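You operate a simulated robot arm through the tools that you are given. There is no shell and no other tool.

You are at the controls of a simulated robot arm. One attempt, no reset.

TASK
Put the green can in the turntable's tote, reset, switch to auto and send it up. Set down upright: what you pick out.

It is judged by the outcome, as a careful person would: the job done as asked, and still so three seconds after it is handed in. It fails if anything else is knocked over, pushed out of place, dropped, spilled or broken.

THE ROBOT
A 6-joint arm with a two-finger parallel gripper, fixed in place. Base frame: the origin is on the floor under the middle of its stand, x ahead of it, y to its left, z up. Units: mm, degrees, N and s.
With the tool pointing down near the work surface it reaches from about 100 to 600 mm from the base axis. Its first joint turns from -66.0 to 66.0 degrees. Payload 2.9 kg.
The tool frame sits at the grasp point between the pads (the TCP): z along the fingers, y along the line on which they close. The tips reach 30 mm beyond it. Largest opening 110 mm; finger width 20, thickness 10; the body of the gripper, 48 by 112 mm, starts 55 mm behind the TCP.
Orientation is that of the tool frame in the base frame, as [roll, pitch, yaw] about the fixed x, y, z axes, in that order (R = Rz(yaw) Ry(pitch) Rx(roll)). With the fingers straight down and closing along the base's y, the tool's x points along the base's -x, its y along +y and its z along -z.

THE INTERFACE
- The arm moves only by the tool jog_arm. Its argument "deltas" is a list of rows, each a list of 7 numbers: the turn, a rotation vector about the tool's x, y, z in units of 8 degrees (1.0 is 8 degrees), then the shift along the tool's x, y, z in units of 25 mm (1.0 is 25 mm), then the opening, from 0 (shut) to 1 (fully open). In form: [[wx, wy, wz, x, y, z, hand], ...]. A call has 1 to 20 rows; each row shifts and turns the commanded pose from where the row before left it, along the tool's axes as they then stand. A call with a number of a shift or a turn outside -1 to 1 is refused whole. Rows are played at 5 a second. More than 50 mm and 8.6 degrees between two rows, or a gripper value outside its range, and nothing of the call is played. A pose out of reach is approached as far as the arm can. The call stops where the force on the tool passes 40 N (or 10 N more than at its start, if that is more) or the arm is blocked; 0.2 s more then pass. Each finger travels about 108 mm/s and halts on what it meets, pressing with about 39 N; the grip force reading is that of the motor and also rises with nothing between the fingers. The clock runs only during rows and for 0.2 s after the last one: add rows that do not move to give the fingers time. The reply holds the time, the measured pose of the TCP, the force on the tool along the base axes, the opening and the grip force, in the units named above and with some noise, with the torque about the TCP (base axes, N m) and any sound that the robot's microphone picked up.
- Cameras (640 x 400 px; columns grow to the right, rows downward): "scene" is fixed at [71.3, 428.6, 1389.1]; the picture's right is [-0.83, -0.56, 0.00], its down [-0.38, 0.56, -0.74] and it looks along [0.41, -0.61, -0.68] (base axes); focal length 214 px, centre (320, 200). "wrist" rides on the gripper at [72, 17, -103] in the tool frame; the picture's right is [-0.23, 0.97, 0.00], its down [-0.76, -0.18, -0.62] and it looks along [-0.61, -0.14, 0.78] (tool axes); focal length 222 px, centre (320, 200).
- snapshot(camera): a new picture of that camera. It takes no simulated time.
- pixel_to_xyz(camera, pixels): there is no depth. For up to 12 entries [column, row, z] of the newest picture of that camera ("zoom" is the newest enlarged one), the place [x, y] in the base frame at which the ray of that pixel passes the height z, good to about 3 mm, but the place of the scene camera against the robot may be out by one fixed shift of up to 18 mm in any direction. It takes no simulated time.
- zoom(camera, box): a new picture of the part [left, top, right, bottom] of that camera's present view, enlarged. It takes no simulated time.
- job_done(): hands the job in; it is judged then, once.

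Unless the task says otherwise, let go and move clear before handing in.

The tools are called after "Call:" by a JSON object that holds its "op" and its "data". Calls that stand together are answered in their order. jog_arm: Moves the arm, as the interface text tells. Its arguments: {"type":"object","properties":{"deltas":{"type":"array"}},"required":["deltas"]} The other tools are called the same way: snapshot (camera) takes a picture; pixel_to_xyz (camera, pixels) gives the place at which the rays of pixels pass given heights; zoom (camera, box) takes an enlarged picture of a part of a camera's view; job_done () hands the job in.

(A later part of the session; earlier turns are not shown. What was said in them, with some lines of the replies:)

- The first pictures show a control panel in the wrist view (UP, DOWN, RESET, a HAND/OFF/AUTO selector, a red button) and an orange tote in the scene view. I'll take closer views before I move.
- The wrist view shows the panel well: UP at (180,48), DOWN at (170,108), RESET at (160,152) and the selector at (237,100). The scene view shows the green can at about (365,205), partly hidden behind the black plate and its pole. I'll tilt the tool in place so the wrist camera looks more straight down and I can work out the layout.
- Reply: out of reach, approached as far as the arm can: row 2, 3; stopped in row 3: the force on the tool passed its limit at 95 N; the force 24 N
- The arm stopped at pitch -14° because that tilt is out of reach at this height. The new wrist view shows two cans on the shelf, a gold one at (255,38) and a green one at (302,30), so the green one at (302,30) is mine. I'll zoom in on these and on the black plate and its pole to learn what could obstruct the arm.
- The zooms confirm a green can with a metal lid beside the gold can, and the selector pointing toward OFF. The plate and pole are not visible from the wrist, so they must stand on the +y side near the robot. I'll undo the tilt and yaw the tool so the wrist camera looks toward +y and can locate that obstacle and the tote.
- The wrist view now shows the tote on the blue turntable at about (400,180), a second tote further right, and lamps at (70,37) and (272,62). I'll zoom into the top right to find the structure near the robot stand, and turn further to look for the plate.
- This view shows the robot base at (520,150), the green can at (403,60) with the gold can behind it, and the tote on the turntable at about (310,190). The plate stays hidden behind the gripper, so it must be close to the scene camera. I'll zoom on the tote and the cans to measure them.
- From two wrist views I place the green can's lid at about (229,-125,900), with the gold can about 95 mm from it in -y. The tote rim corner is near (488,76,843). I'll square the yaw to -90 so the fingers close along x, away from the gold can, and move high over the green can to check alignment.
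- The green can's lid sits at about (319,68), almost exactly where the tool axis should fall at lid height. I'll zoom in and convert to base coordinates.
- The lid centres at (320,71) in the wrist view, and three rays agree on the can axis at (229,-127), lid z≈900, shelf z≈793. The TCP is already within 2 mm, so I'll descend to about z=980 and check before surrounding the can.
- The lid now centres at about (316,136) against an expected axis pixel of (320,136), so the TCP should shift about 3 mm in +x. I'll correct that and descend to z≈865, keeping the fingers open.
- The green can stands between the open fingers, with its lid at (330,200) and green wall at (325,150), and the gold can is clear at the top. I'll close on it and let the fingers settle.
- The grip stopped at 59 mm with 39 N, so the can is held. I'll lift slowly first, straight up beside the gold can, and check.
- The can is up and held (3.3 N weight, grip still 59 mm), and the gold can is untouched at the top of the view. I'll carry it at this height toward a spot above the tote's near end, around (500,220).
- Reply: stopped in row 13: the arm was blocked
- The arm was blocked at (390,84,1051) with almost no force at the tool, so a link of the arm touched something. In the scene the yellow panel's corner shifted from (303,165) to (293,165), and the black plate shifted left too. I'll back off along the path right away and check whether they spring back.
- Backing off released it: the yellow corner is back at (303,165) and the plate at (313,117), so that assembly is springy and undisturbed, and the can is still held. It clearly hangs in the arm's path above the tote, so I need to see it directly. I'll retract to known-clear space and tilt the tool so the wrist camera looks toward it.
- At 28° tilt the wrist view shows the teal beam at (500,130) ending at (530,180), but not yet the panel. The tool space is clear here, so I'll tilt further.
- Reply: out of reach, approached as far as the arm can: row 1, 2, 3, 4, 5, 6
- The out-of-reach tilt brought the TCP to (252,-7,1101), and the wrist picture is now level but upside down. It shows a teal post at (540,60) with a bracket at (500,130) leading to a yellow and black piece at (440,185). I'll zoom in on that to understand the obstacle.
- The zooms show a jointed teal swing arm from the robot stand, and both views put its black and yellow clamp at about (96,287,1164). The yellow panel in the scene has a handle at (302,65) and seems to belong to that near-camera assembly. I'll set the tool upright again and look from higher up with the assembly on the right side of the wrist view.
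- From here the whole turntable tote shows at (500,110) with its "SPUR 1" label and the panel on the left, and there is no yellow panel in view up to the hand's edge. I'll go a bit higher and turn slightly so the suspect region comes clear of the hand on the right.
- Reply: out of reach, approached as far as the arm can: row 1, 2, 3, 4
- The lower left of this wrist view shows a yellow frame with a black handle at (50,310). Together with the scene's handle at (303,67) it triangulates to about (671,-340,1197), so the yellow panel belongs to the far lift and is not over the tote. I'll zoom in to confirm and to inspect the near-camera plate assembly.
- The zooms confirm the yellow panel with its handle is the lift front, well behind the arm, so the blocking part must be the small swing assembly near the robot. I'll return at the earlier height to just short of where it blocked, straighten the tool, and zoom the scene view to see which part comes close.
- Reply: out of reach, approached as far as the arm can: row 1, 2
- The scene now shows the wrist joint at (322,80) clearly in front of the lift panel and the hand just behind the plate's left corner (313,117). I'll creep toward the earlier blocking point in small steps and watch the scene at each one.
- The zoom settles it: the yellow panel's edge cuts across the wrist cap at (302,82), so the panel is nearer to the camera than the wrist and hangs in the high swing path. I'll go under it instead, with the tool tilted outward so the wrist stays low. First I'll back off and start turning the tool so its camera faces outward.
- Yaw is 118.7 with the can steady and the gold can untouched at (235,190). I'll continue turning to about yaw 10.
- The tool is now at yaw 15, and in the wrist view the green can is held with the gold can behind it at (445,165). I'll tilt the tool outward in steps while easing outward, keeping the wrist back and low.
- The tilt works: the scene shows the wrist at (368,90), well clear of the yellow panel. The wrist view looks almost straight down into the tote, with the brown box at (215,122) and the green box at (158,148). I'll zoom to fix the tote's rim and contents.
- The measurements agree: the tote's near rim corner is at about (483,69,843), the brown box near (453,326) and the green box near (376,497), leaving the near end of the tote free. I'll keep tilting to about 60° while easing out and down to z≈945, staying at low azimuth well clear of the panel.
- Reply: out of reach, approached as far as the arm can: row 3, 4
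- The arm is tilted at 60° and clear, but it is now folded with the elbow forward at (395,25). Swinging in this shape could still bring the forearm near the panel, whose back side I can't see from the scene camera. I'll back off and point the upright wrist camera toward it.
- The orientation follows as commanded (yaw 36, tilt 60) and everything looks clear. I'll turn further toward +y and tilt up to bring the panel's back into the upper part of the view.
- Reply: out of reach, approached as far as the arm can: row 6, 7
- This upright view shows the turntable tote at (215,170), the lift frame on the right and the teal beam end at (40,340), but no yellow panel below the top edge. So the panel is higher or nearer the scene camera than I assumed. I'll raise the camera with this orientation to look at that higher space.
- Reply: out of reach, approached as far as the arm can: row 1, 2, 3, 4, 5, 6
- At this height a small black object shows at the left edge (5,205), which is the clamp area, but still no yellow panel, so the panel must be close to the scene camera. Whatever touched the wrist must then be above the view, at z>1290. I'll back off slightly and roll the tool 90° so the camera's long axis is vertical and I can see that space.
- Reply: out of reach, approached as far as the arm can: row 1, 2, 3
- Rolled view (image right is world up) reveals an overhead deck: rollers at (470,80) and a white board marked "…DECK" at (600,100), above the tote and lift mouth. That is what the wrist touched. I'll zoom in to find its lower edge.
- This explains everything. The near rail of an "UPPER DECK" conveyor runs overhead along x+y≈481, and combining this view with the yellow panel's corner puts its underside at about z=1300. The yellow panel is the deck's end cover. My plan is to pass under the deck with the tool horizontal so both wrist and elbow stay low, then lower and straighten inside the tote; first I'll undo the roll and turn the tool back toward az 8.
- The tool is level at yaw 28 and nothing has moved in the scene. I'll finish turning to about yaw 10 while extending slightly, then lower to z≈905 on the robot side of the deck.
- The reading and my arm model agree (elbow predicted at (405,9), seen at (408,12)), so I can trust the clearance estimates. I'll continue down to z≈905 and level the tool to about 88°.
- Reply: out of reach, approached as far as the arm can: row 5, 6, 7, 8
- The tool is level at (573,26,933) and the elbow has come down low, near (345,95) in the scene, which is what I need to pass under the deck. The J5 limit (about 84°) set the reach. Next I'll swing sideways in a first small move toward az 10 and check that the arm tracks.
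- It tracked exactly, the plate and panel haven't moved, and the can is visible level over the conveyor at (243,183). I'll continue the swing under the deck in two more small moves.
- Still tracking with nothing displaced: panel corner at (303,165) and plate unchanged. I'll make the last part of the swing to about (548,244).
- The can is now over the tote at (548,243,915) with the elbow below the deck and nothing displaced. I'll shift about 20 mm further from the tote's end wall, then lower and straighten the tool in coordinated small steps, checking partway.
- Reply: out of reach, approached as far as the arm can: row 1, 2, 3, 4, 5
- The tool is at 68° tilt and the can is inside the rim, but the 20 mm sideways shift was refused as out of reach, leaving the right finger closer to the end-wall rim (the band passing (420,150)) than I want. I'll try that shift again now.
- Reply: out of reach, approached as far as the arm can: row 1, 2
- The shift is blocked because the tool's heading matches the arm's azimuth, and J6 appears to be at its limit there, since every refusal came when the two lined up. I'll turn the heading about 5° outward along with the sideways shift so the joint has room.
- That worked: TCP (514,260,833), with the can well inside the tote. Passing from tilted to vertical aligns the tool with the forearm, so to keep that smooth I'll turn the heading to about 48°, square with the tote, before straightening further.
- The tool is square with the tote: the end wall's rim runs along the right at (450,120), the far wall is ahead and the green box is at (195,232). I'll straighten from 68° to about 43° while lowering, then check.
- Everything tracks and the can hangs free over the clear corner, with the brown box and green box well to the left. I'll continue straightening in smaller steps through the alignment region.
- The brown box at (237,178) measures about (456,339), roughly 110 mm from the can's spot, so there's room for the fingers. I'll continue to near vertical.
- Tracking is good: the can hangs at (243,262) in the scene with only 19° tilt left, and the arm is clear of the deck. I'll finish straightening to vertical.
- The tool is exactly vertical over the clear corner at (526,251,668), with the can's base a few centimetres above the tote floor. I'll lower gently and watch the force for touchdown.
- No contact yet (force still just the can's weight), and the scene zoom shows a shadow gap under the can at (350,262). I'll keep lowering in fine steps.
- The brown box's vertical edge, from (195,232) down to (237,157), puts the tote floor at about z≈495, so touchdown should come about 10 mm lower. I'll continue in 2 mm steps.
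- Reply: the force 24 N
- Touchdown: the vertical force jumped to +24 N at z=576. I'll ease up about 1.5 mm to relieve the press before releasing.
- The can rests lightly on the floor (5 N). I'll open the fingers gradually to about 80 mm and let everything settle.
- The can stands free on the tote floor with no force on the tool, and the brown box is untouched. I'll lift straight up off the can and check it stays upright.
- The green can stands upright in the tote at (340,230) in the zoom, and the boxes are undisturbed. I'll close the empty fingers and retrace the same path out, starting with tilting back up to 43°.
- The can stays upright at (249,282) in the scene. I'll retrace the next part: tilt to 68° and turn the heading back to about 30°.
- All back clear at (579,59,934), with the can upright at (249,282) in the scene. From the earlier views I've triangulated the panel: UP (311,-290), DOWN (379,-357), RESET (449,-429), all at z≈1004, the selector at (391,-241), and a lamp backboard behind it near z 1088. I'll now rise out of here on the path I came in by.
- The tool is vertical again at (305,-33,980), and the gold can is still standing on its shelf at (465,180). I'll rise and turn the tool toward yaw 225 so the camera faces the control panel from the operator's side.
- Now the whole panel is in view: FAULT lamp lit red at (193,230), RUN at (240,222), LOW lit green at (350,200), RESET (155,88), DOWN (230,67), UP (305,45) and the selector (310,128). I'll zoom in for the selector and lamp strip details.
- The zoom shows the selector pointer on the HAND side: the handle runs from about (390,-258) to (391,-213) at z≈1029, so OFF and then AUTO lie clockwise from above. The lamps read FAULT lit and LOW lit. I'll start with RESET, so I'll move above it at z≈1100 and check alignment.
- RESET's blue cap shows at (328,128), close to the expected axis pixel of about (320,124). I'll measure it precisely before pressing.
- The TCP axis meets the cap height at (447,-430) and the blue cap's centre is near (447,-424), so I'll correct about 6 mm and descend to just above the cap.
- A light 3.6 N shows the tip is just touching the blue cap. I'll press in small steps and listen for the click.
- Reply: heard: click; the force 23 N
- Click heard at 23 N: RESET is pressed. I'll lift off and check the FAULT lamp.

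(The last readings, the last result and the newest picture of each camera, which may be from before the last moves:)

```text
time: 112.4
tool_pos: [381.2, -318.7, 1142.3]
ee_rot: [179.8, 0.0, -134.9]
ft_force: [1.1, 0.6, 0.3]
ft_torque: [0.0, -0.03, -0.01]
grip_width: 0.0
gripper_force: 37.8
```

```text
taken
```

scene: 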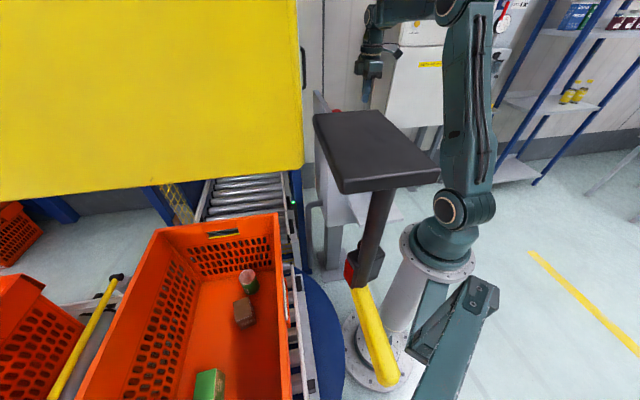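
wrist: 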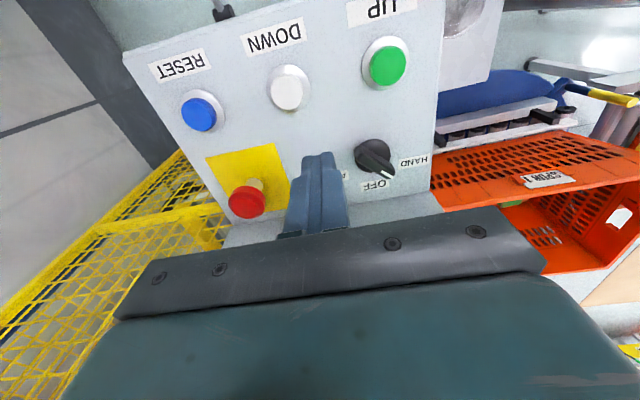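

Call:
{"op": "jog_arm", "data": {"deltas": [[0, 0, 0, -0.38, 0.95, -0.79, 0], [0, 0, 0, -0.38, 0.95, -0.79, 0], [0, 0, 0, -0.38, 0.95, -0.79, 0], [0, 0, 0, 0, 0, 0, 0]]}}

Call:
{"op": "snapshot", "data": {"camera": "wrist"}}

Call:
{"op": "zoom", "data": {"camera": "wrist", "box": [240, 80, 400, 220]}}

Call:
{"op": "zoom", "data": {"camera": "wrist", "box": [140, 120, 380, 260]}}

```text
time: 113.4
tool_pos: [349.5, -248.1, 1204.2]
ee_rot: [179.8, 0.1, -135.1]
ft_force: [0.7, 0.7, -0.6]
ft_torque: [0.04, -0.01, 0.01]
grip_width: 0.1
gripper_force: 37.7
```

```text
taken
```

wrist: 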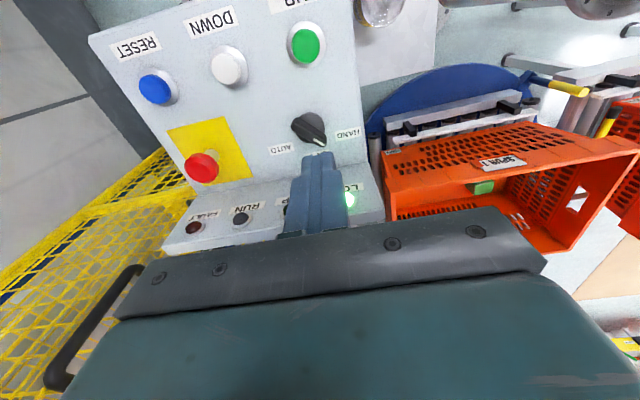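

```text
2.86 times, centred on (320, 150) of wrist
```

zoom: 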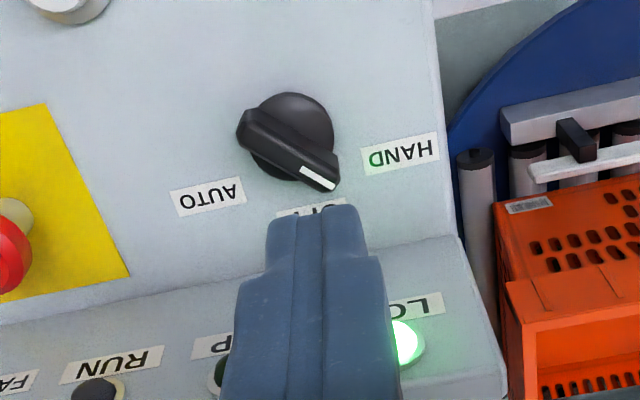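

```text
2.67 times, centred on (260, 190) of wrist
```

zoom: 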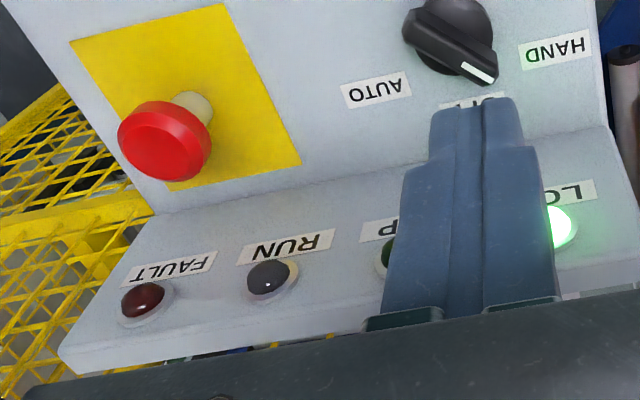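

FAULT is now off, so the reset took. Next is the selector: I'll measure the handle ends and labels accurately.

Call:
{"op": "pixel_to_xyz", "data": {"camera": "wrist", "pixels": [[295, 124.5, 1029], [323.5, 142, 1029], [310.5, 127, 1010], [308, 123, 1000], [280.5, 149, 998], [349.5, 133, 998], [317, 153.5, 1002], [305, 45, 1004], [319, 153, 1171]]}}

Call:
{"op": "zoom", "data": {"camera": "wrist", "box": [280, 100, 350, 160]}}

```text
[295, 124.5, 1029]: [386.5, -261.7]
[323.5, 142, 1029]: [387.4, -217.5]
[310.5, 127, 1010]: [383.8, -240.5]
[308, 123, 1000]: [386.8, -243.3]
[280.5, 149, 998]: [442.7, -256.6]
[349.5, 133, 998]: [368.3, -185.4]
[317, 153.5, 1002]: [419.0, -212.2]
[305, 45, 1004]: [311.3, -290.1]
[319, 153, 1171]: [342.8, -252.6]
```

```text
6.67 times, centred on (315, 130) of wrist
```

zoom: 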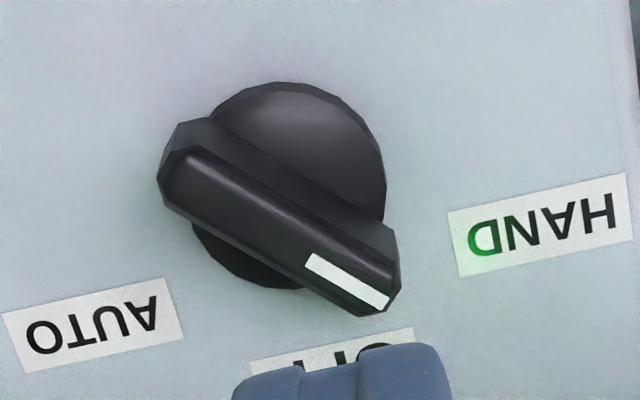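

The close-up confirms the pointer (white mark) on the HAND side at about az 89°, with AUTO about 90° clockwise from above. The lamp board limits how the hand can turn while gripping, so I'll push the handle's tail end with the closed fingertips from the open side. First I'll move above the knob to calibrate its height.

Call:
{"op": "jog_arm", "data": {"deltas": [[0, 0, 0, -0.268, -0.167, 0.85, 0], [0, 0, 0, -0.268, -0.167, 0.85, 0], [0, 0, 0, -0.268, -0.167, 0.85, 0], [0, 0, 0, -0.268, -0.167, 0.85, 0], [0, 0, 0, -0.268, -0.167, 0.85, 0], [0, 0, 0, 0, 0, 0, 0]]}}

Call:
{"op": "snapshot", "data": {"camera": "wrist"}}

Call:
{"op": "zoom", "data": {"camera": "wrist", "box": [260, 80, 400, 220]}}

```text
time: 114.8
tool_pos: [387.0, -240.1, 1095.8]
ee_rot: [179.8, 0.0, -135.1]
ft_force: [0.6, -0.3, 0.3]
ft_torque: [0.02, 0.0, -0.01]
grip_width: 0.3
gripper_force: 37.5
```

```text
taken
```

wrist: 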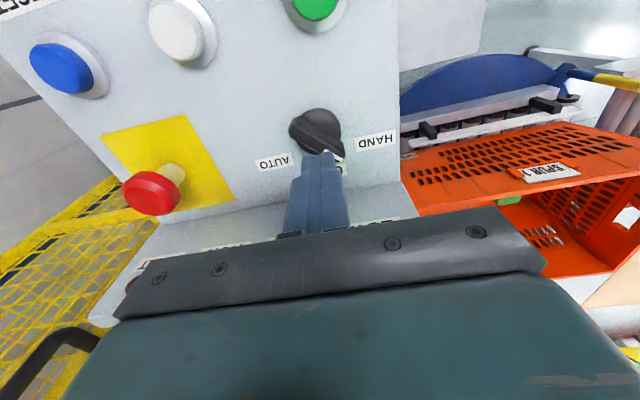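

```text
2.86 times, centred on (330, 150) of wrist
```

zoom: 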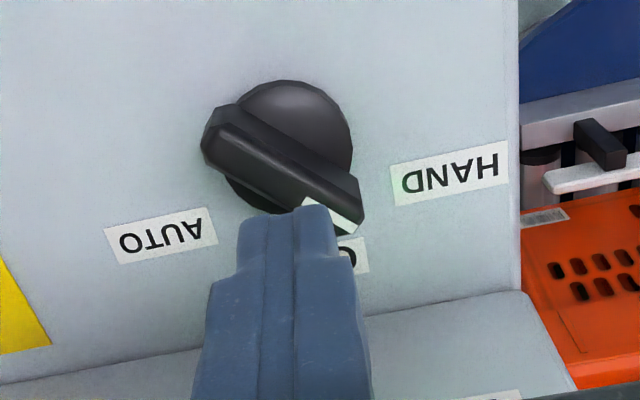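

I'm nearly above the handle's centre, with the handle spanning (292,125) to (342,152). I'll correct slightly and lower slowly until the tip just touches the top of the handle to get its height.

Call:
{"op": "jog_arm", "data": {"deltas": [[0, 0, 0, 0.14, -0.085, 0.4, 0], [0, 0, 0, 0, 0, 0.4, 0], [0, 0, 0, 0, 0, 0.1, 0], [0, 0, 0, 0, 0, 0.1, 0], [0, 0, 0, 0, 0, 0, 0]]}}

Call:
{"op": "zoom", "data": {"camera": "wrist", "box": [260, 80, 400, 220]}}

```text
time: 116.0
tool_pos: [386.8, -244.5, 1071.6]
ee_rot: [179.7, 0.1, -135.0]
ft_force: [-0.4, -0.4, 0.1]
ft_torque: [-0.02, 0.01, 0.02]
grip_width: 0.0
gripper_force: 37.2
```

```text
2.86 times, centred on (330, 150) of wrist
```

zoom: 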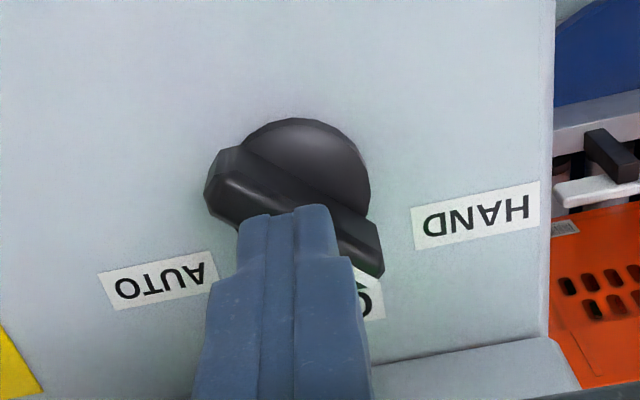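

Call:
{"op": "jog_arm", "data": {"deltas": [[0, 0, 0, 0, 0, 0.08, 0], [0, 0, 0, 0, 0, 0.08, 0], [0, 0, 0, 0, 0, 0.08, 0], [0, 0, 0, 0, 0, 0, 0]]}}

```text
time: 117.0
tool_pos: [384.7, -243.4, 1065.8]
ee_rot: [179.7, 0.0, -135.0]
ft_force: [-0.3, 0.4, -0.1]
ft_torque: [0.0, 0.02, 0.0]
grip_width: 0.0
gripper_force: 37.5
```

Call:
{"op": "jog_arm", "data": {"deltas": [[0, 0, 0, 0, 0, 0.08, 0], [0, 0, 0, 0, 0, 0.08, 0], [0, 0, 0, 0, 0, 0, 0]]}}

Call:
{"op": "zoom", "data": {"camera": "wrist", "box": [260, 80, 400, 220]}}

```text
time: 117.8
tool_pos: [385.7, -243.1, 1063.1]
ee_rot: [179.9, 0.0, -134.9]
ft_force: [-1.5, 3.2, 7.6]
ft_torque: [0.09, 0.06, -0.02]
grip_width: 0.0
gripper_force: 37.8
```

```text
2.86 times, centred on (330, 150) of wrist
```

zoom: 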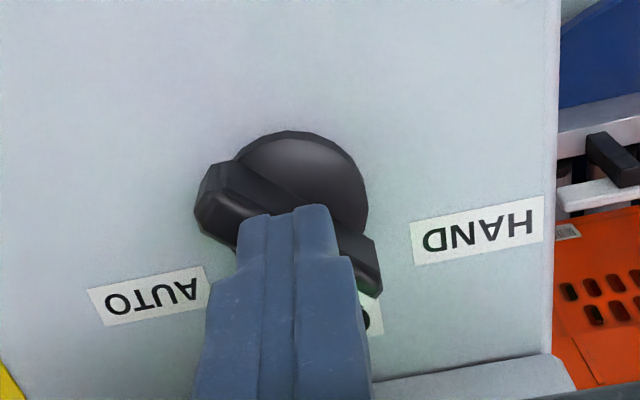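

Contact with the handle's top at TCP z≈1062 (7.6 N), and the handle is centred under the tip, so K is right here. I'll rise 20 mm, step 38 mm to the +e side, and lower to about 7 mm below the handle's top, beside its tail.

Call:
{"op": "jog_arm", "data": {"deltas": [[0, 0, 0, 0, 0, -0.4, 0], [0, 0, 0, 0, 0, -0.4, 0], [0, 0, 0, -0.08, -0.76, 0, 0], [0, 0, 0, -0.08, -0.76, 0, 0], [0, 0, 0, 0, 0, 0.4, 0], [0, 0, 0, 0, 0, 0.4, 0], [0, 0, 0, 0, 0, 0.24, 0], [0, 0, 0, 0, 0, 0, 0]]}}

Call:
{"op": "zoom", "data": {"camera": "wrist", "box": [260, 80, 400, 220]}}

Call:
{"op": "snapshot", "data": {"camera": "wrist"}}

```text
time: 119.6
tool_pos: [416.2, -265.7, 1055.1]
ee_rot: [179.7, 0.0, -135.0]
ft_force: [-0.6, -0.4, 0.0]
ft_torque: [0.0, -0.01, 0.03]
grip_width: 0.0
gripper_force: 37.7
```

```text
2.86 times, centred on (330, 150) of wrist
```

zoom: 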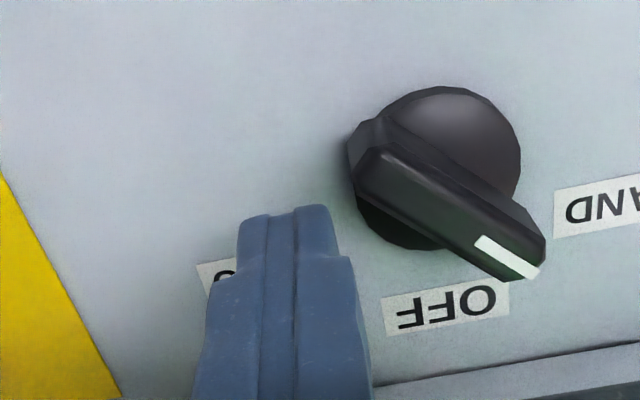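

```text
taken
```

wrist: 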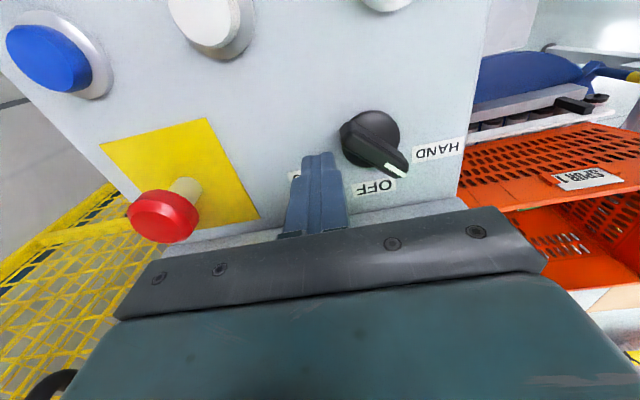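

The tip is beside the knob's tail and clear (zero force). I'll push along the calculated arc up to about the OFF position and look.

Call:
{"op": "jog_arm", "data": {"deltas": [[0, 0, 0, -0.04, 0.32, 0, 0], [0, 0, 0, -0.02, 0.28, 0, 0], [0, 0, 0, 0.11, 0.04, 0, 0], [0, 0, 0, 0.11, 0.04, 0, 0], [0, 0, 0, 0.16, 0.09, 0, 0], [0, 0, 0, 0.16, 0.09, 0, 0], [0, 0, 0, 0, 0, 0, 0]]}}

Call:
{"op": "zoom", "data": {"camera": "wrist", "box": [260, 80, 400, 220]}}

```text
time: 121.2
tool_pos: [391.7, -259.8, 1056.8]
ee_rot: [179.9, -0.1, -135.0]
ft_force: [7.9, -0.2, -3.1]
ft_torque: [-0.09, -0.18, -0.12]
grip_width: 0.0
gripper_force: 37.3
```

```text
2.86 times, centred on (330, 150) of wrist
```

zoom: 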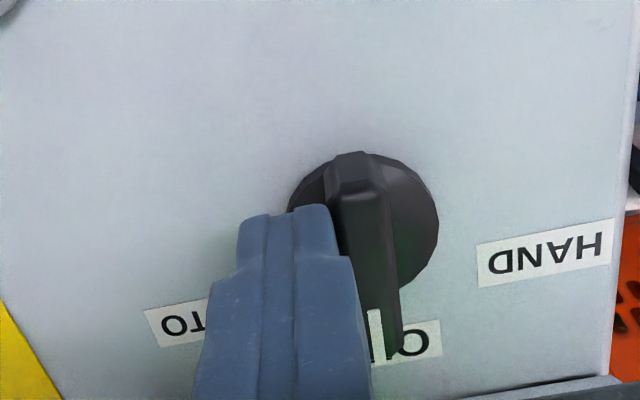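

The handle has turned to OFF (pointer straight toward the OFF label), at about 8 N. I'll continue the arc toward AUTO.

Call:
{"op": "jog_arm", "data": {"deltas": [[0, 0, 0, 0.14, 0, 0, 0], [0, 0, 0, 0.14, 0, 0, 0], [0, 0, 0, 0.2, 0.12, 0, 0], [0, 0, 0, 0.16, 0.1, 0, 0], [0, 0, 0, 0.06, 0.18, 0, 0], [0, 0, 0, 0.02, 0.15, 0, 0], [0, 0, 0, 0, 0, 0, 0]]}}

Call:
{"op": "zoom", "data": {"camera": "wrist", "box": [260, 80, 400, 220]}}

Call:
{"op": "snapshot", "data": {"camera": "wrist"}}

```text
time: 122.8
tool_pos: [368.1, -264.1, 1054.7]
ee_rot: [179.8, 0.0, -134.9]
ft_force: [-0.2, -0.3, -0.5]
ft_torque: [0.02, -0.04, -0.02]
grip_width: 0.1
gripper_force: 37.3
```

```text
2.86 times, centred on (330, 150) of wrist
```

zoom: 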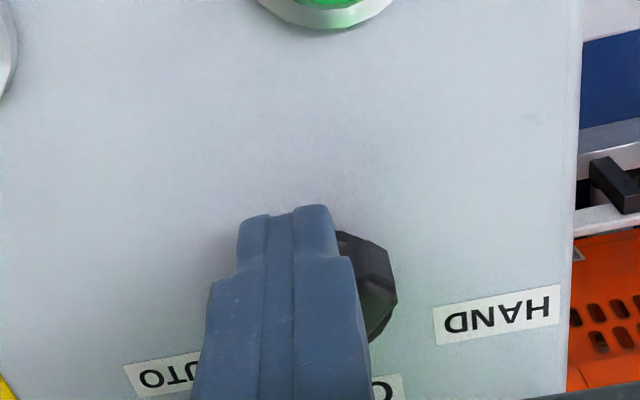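

```text
taken
```

wrist: 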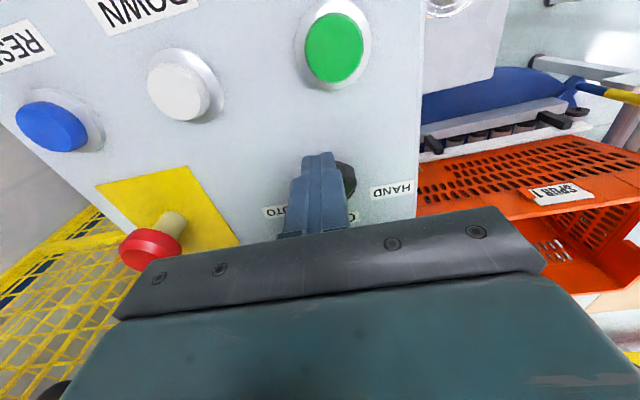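

The force has dropped to zero and my fingers hide the handle, so I'll lift straight up and look at where it points.

Call:
{"op": "jog_arm", "data": {"deltas": [[0, 0, 0, 0, 0, -0.8, 0], [0, 0, 0, 0, 0, -1, 0], [0, 0, 0, 0, 0, -1, 0], [0, 0, 0, 0.5, 0, -1, 0], [0, 0, 0, 0.5, 0, -1, 0], [0, 0, 0, 0, 0, 0, 0]]}}

Call:
{"op": "snapshot", "data": {"camera": "wrist"}}

Call:
{"op": "zoom", "data": {"camera": "wrist", "box": [230, 80, 390, 220]}}

```text
time: 124.2
tool_pos: [351.1, -283.6, 1176.0]
ee_rot: [179.7, 0.0, -134.9]
ft_force: [-0.1, -0.7, 0.3]
ft_torque: [0.0, 0.01, 0.04]
grip_width: 0.0
gripper_force: 37.6
```

```text
taken
```

wrist: 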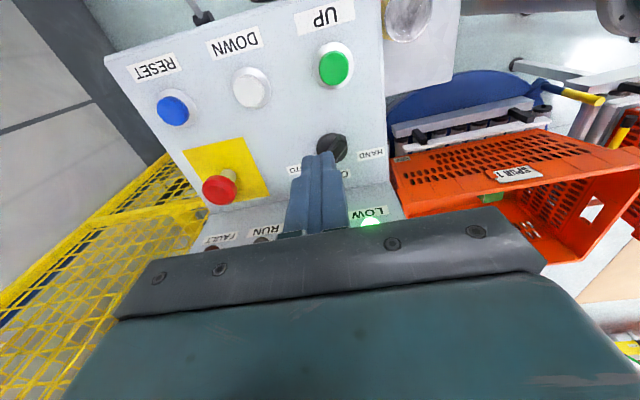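

```text
2.86 times, centred on (310, 150) of wrist
```

zoom: 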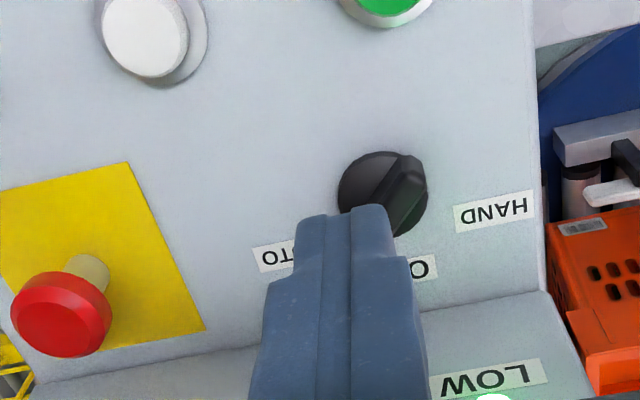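

Call:
{"op": "jog_arm", "data": {"deltas": [[0, 0, 0, -0.4, 0.7, -0.5, 0], [0, 0, 0, -0.4, 0.7, -0.5, 0], [0, 0, 0, 0, 0, 0, 0]]}}

Call:
{"op": "snapshot", "data": {"camera": "wrist"}}

Call:
{"op": "zoom", "data": {"camera": "wrist", "box": [220, 60, 380, 240]}}

Call:
{"op": "zoom", "data": {"camera": "wrist", "box": [140, 120, 380, 260]}}

```text
time: 125.0
tool_pos: [340.2, -244.6, 1200.2]
ee_rot: [179.8, 0.0, -135.1]
ft_force: [0.6, 0.1, 0.0]
ft_torque: [0.02, -0.03, 0.0]
grip_width: 0.0
gripper_force: 37.8
```

```text
taken
```

wrist: 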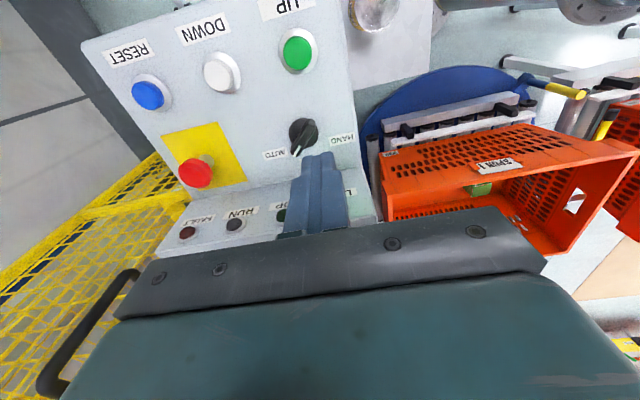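

```text
2.22 times, centred on (300, 150) of wrist
```

zoom: 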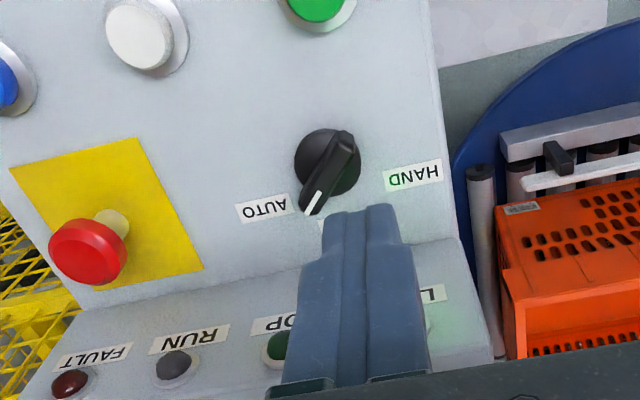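

```text
2.67 times, centred on (260, 190) of wrist
```

zoom: 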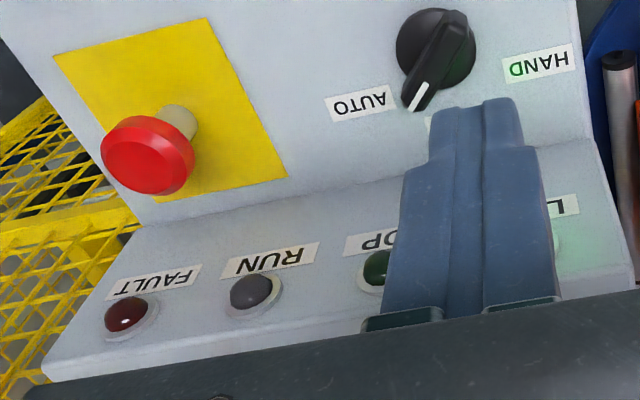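

The pointer now points down-left toward AUTO in this upside-down view. I'll check the exact angle against the mirror of the HAND position, which would be about az 0°.

Call:
{"op": "pixel_to_xyz", "data": {"camera": "wrist", "pixels": [[312.8, 123, 1032], [296.5, 154.6, 1032], [304, 139, 1032], [273, 155, 998], [343, 140, 998], [297, 53, 1010]]}}

Call:
{"op": "zoom", "data": {"camera": "wrist", "box": [260, 100, 350, 170]}}

```text
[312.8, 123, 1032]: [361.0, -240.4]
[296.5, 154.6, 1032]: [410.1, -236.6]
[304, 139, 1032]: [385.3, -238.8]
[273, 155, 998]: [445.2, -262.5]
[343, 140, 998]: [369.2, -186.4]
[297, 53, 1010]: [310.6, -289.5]
```

```text
5.71 times, centred on (305, 135) of wrist
```

zoom: 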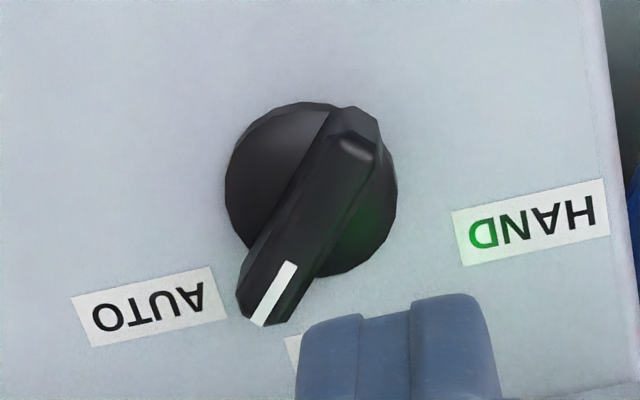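

The handle lies at about az 4° with the white mark next to AUTO, the mirror of where it was at HAND, and the pushing force had released, so it has settled at AUTO. FAULT is off. Next I'll move above the green UP button.

Call:
{"op": "jog_arm", "data": {"deltas": [[0, 0, 0, 0.53, -0.106, 0.9, 0], [0, 0, 0, 0.53, -0.106, 0.9, 0], [0, 0, 0, 0.53, -0.106, 0.9, 0], [0, 0, 0, 0.53, -0.106, 0.9, 0], [0, 0, 0, 0, 0, 0, 0]]}}

Call:
{"op": "snapshot", "data": {"camera": "wrist"}}

Call:
{"op": "zoom", "data": {"camera": "wrist", "box": [250, 60, 450, 240]}}

```text
time: 126.2
tool_pos: [313.2, -287.1, 1110.0]
ee_rot: [179.8, 0.1, -135.0]
ft_force: [-0.2, 0.3, 0.0]
ft_torque: [-0.03, 0.02, -0.02]
grip_width: 0.0
gripper_force: 38.0
```

```text
taken
```

wrist: 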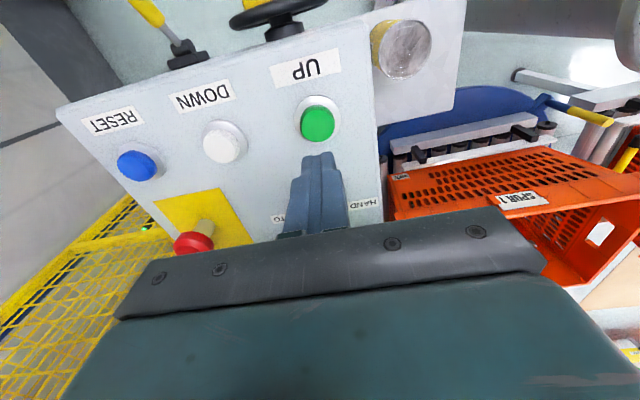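

```text
2.22 times, centred on (350, 150) of wrist
```

zoom: 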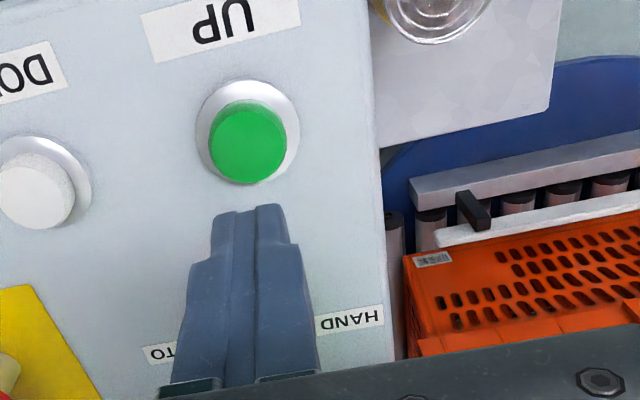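

UP's green cap is at (317,125), within about 3 mm of the tool axis. I'll correct that and descend to just above it.

Call:
{"op": "jog_arm", "data": {"deltas": [[0, 0, 0, 0.12, -0.1, 0.5, 0], [0, 0, 0, 0, 0, 0.6, 0], [0, 0, 0, 0, 0, 0.6, 0], [0, 0, 0, 0, 0, 0.5, 0], [0, 0, 0, 0, 0, 0.15, 0], [0, 0, 0, 0, 0, 0, 0]]}}

Call:
{"op": "snapshot", "data": {"camera": "wrist"}}

```text
time: 127.6
tool_pos: [310.8, -291.8, 1051.1]
ee_rot: [179.8, 0.1, -135.0]
ft_force: [0.4, 0.4, 0.1]
ft_torque: [0.02, -0.03, -0.01]
grip_width: 0.2
gripper_force: 37.8
```

```text
taken
```

wrist: 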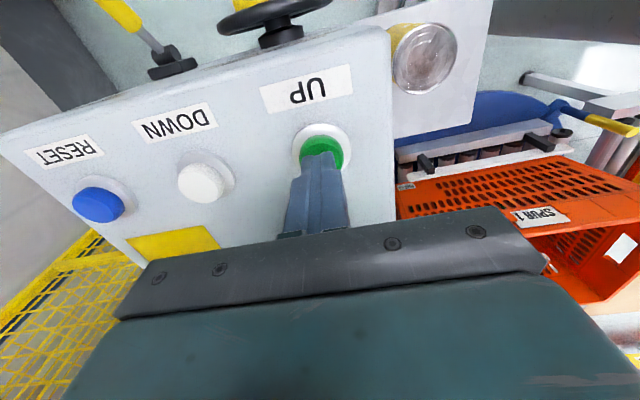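

The tip is right over the green cap with no contact yet. I'll press in small steps and listen for the click.

Call:
{"op": "jog_arm", "data": {"deltas": [[0, 0, 0, 0, 0, 0.1, 0], [0, 0, 0, 0, 0, 0.08, 0], [0, 0, 0, 0, 0, 0.08, 0], [0, 0, 0, 0, 0, 0.08, 0], [0, 0, 0, 0, 0, 0, 0]]}}

Call:
{"op": "snapshot", "data": {"camera": "scene"}}

```text
time: 128.8
tool_pos: [311.6, -289.9, 1044.0]
ee_rot: [179.9, 0.0, -135.1]
ft_force: [-0.8, -2.5, 4.1]
ft_torque: [-0.12, -0.02, -0.02]
grip_width: 0.0
gripper_force: 37.8
heard: click
```

```text
taken
```

scene: 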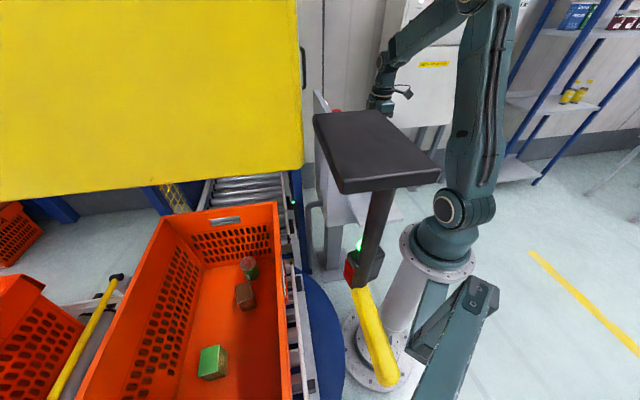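

Click heard, and it's running: the tote has already moved toward the lift and a green light shows at (360,245). I'll lift off the button and move clear while watching.

Call:
{"op": "jog_arm", "data": {"deltas": [[0, 0, 0, 0, 0, -0.4, 0], [0, 0, 0, 0, 0, -0.8, 0], [0, 0, 0, 0, 0, -1, 0], [0, 0, 0, 0, 0, -1, 0], [0, 0, 0, 0, 0, -1, 0], [0, 0, 0, 0, 0, -1, 0], [0, 0, 0, 0, 0, 0, 0]]}}

Call:
{"op": "snapshot", "data": {"camera": "scene"}}

Call:
{"op": "snapshot", "data": {"camera": "wrist"}}

```text
time: 130.4
tool_pos: [308.2, -290.8, 1176.5]
ee_rot: [179.8, 0.0, -135.1]
ft_force: [-0.9, -0.1, -0.4]
ft_torque: [0.04, 0.02, 0.0]
grip_width: 0.0
gripper_force: 38.5
```

```text
taken
```

scene: 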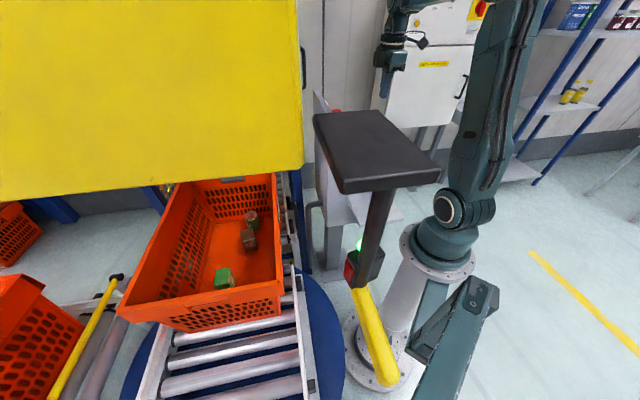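

```text
taken
```

wrist: 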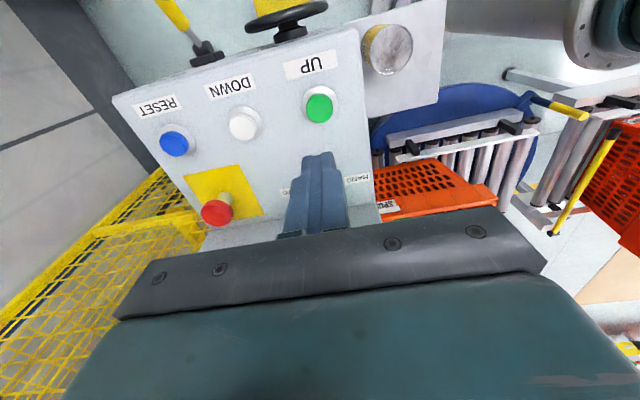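

The tote is rolling into the lift with the can upright at (252,218). I'll move to my viewing spot over the panel, still clear of everything, and let it run.

Call:
{"op": "jog_arm", "data": {"deltas": [[0, 0, 0, -0.8, -0.1, -0.3, 0], [0, 0, 0, -0.8, -0.1, -0.3, 0], [0, 0, 0, -0.7, -0.1, -0.3, 0], [0, 0, 0, 0, 0, 0, 0], [0, 0, 0, 0, 0, 0, 0], [0, 0, 0, 0, 0, 0, 0], [0, 0, 0, 0, 0, 0, 0], [0, 0, 0, 0, 0, 0, 0], [0, 0, 0, 0, 0, 0, 0], [0, 0, 0, 0, 0, 0, 0], [0, 0, 0, 0, 0, 0, 0], [0, 0, 0, 0, 0, 0, 0]]}}

Call:
{"op": "snapshot", "data": {"camera": "scene"}}

Call:
{"op": "snapshot", "data": {"camera": "wrist"}}

```text
time: 133.0
tool_pos: [356.6, -255.5, 1196.6]
ee_rot: [179.8, 0.1, -134.9]
ft_force: [0.3, -0.4, 0.5]
ft_torque: [0.02, -0.01, -0.02]
grip_width: 0.0
gripper_force: 37.4
```

```text
taken
```

scene: 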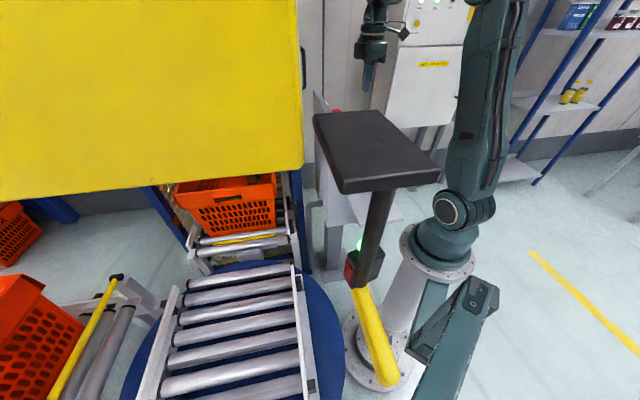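

```text
taken
```

wrist: 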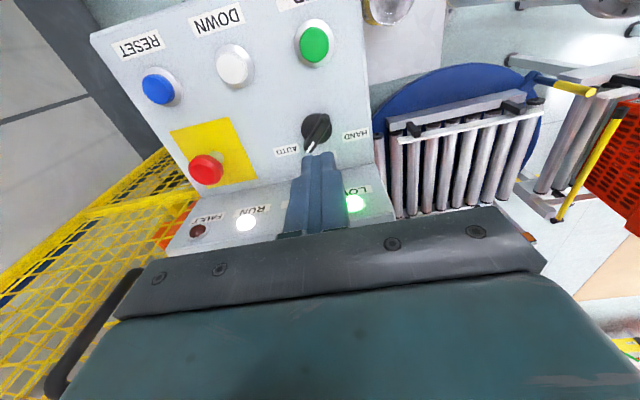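

RUN is lit at (247,222), FAULT is off, and the tote is entering the lift. I'll wait for it to rise.

Call:
{"op": "jog_arm", "data": {"deltas": [[0, 0, 0, 0, 0, 0, 0], [0, 0, 0, 0, 0, 0, 0], [0, 0, 0, 0, 0, 0, 0], [0, 0, 0, 0, 0, 0, 0], [0, 0, 0, 0, 0, 0, 0], [0, 0, 0, 0, 0, 0, 0], [0, 0, 0, 0, 0, 0, 0], [0, 0, 0, 0, 0, 0, 0], [0, 0, 0, 0, 0, 0, 0], [0, 0, 0, 0, 0, 0, 0], [0, 0, 0, 0, 0, 0, 0], [0, 0, 0, 0, 0, 0, 0], [0, 0, 0, 0, 0, 0, 0], [0, 0, 0, 0, 0, 0, 0], [0, 0, 0, 0, 0, 0, 0], [0, 0, 0, 0, 0, 0, 0], [0, 0, 0, 0, 0, 0, 0], [0, 0, 0, 0, 0, 0, 0], [0, 0, 0, 0, 0, 0, 0], [0, 0, 0, 0, 0, 0, 0]]}}

Call:
{"op": "snapshot", "data": {"camera": "scene"}}

Call:
{"op": "snapshot", "data": {"camera": "wrist"}}

```text
time: 137.2
tool_pos: [355.8, -255.7, 1196.9]
ee_rot: [179.8, 0.0, -135.1]
ft_force: [0.6, -0.5, -0.3]
ft_torque: [0.0, 0.01, 0.0]
grip_width: 0.0
gripper_force: 37.1
```

```text
taken
```

scene: 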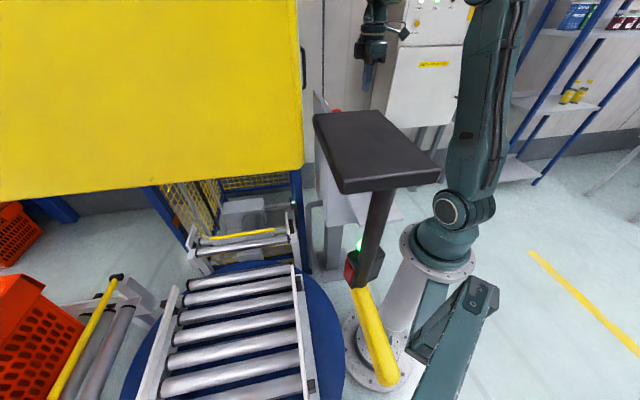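

```text
taken
```

wrist: 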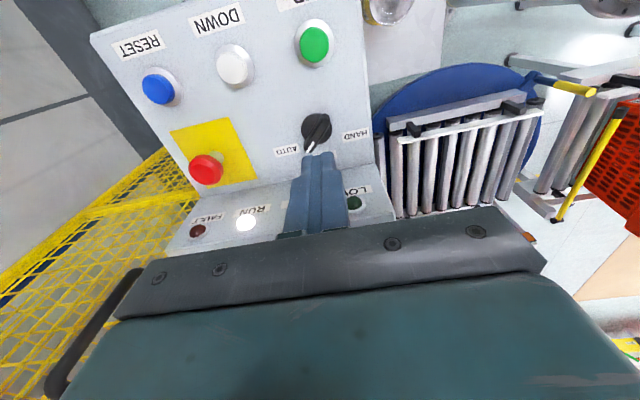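

LOW has gone dark and the carriage has left the bottom, so it's rising with RUN still lit. I'll keep waiting for TOP.

Call:
{"op": "jog_arm", "data": {"deltas": [[0, 0, 0, 0, 0, 0, 0], [0, 0, 0, 0, 0, 0, 0], [0, 0, 0, 0, 0, 0, 0], [0, 0, 0, 0, 0, 0, 0], [0, 0, 0, 0, 0, 0, 0], [0, 0, 0, 0, 0, 0, 0], [0, 0, 0, 0, 0, 0, 0], [0, 0, 0, 0, 0, 0, 0], [0, 0, 0, 0, 0, 0, 0], [0, 0, 0, 0, 0, 0, 0], [0, 0, 0, 0, 0, 0, 0], [0, 0, 0, 0, 0, 0, 0], [0, 0, 0, 0, 0, 0, 0], [0, 0, 0, 0, 0, 0, 0], [0, 0, 0, 0, 0, 0, 0], [0, 0, 0, 0, 0, 0, 0], [0, 0, 0, 0, 0, 0, 0], [0, 0, 0, 0, 0, 0, 0], [0, 0, 0, 0, 0, 0, 0], [0, 0, 0, 0, 0, 0, 0]]}}

Call:
{"op": "snapshot", "data": {"camera": "scene"}}

Call:
{"op": "zoom", "data": {"camera": "wrist", "box": [140, 120, 400, 260]}}

```text
time: 141.4
tool_pos: [356.0, -256.1, 1196.8]
ee_rot: [179.8, 0.1, -135.0]
ft_force: [0.0, 0.4, -0.6]
ft_torque: [-0.02, 0.0, 0.0]
grip_width: 0.0
gripper_force: 37.6
```

```text
taken
```

scene: 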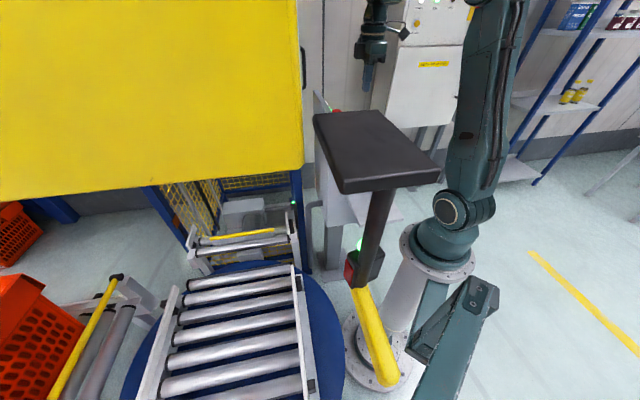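

```text
2.46 times, centred on (270, 190) of wrist
```

zoom: 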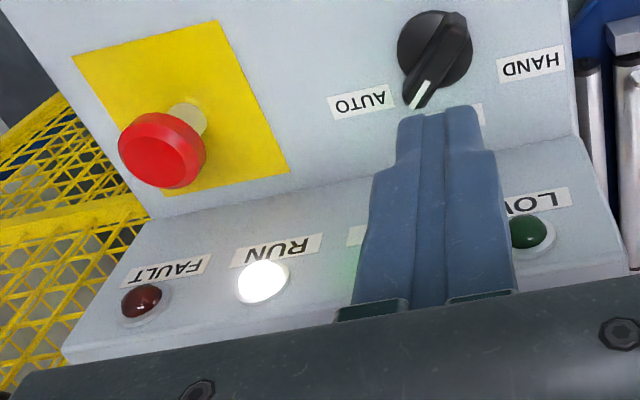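

RUN is still lit and the finger hides the TOP lamp, though there's a green glow near (355,255). I'll shift sideways to see it.

Call:
{"op": "jog_arm", "data": {"deltas": [[0, 0, 0, 0, 0.8, 0, 0], [0, 0, 0, 0, 0.8, 0, 0], [0, 0, 0, 0, 0, 0, 0], [0, 0, 0, 0, 0, 0, 0], [0, 0, 0, 0, 0, 0, 0], [0, 0, 0, 0, 0, 0, 0], [0, 0, 0, 0, 0, 0, 0], [0, 0, 0, 0, 0, 0, 0], [0, 0, 0, 0, 0, 0, 0], [0, 0, 0, 0, 0, 0, 0]]}}

Call:
{"op": "snapshot", "data": {"camera": "wrist"}}

Call:
{"op": "zoom", "data": {"camera": "wrist", "box": [120, 120, 380, 260]}}

Call:
{"op": "snapshot", "data": {"camera": "scene"}}

```text
time: 143.6
tool_pos: [326.6, -225.6, 1196.7]
ee_rot: [179.9, 0.0, -135.1]
ft_force: [0.6, 0.2, -0.4]
ft_torque: [0.0, -0.02, 0.03]
grip_width: 0.0
gripper_force: 37.9
```

```text
taken
```

wrist: 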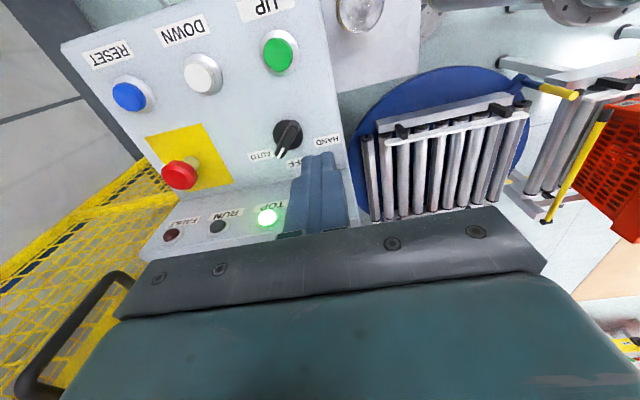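

```text
2.46 times, centred on (250, 190) of wrist
```

zoom: 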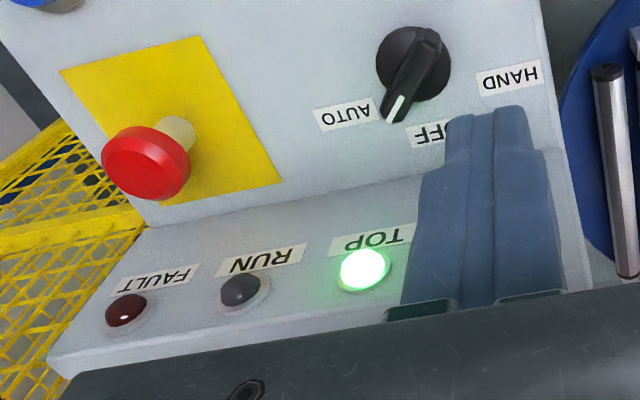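

```text
taken
```

scene: 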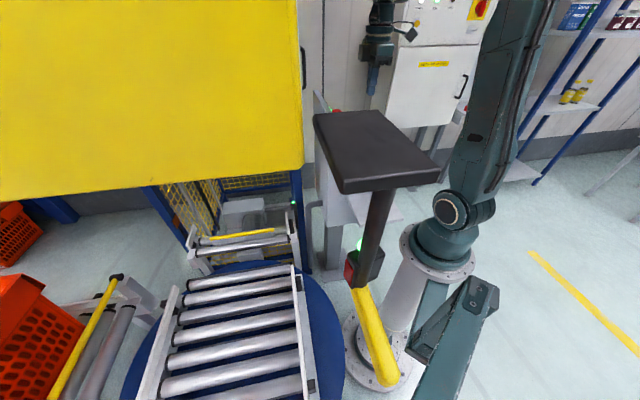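

TOP is lit green at (267,217), RUN and FAULT are off, and the selector points at AUTO: the lift has carried the tote up and finished its run. The gold can is still in place at (360,12), the gripper is empty and the arm is clear, so I'm handing the job in.

Call:
{"op": "job_done", "data": {}}

```text
The job is handed in.
```

The green can is in the turntable's tote, and the lift has carried the tote up. The panel shows TOP lit with RUN and FAULT off. I've handed the job in.

- **Can:** I set it down upright at the near end of the tote, clear of the two boxes. It was still standing as the tote rolled into the lift. I couldn't see inside the tote after that.
- **Panel:** RESET clicked and the FAULT lamp went out. I turned the selector from HAND to AUTO. UP clicked, and the lift ran until TOP lit.
- **Contact with the upper deck:** While carrying the can, the arm was blocked by what I believe is the rail of the overhead upper deck conveyor. It shifted slightly, and once I backed off it returned to where it had been in the camera view. I then took the can in underneath the deck and saw no further contact.

The gold can next to the green one was still standing on the shelf at the end. The gripper was empty and clear of everything when I handed in.
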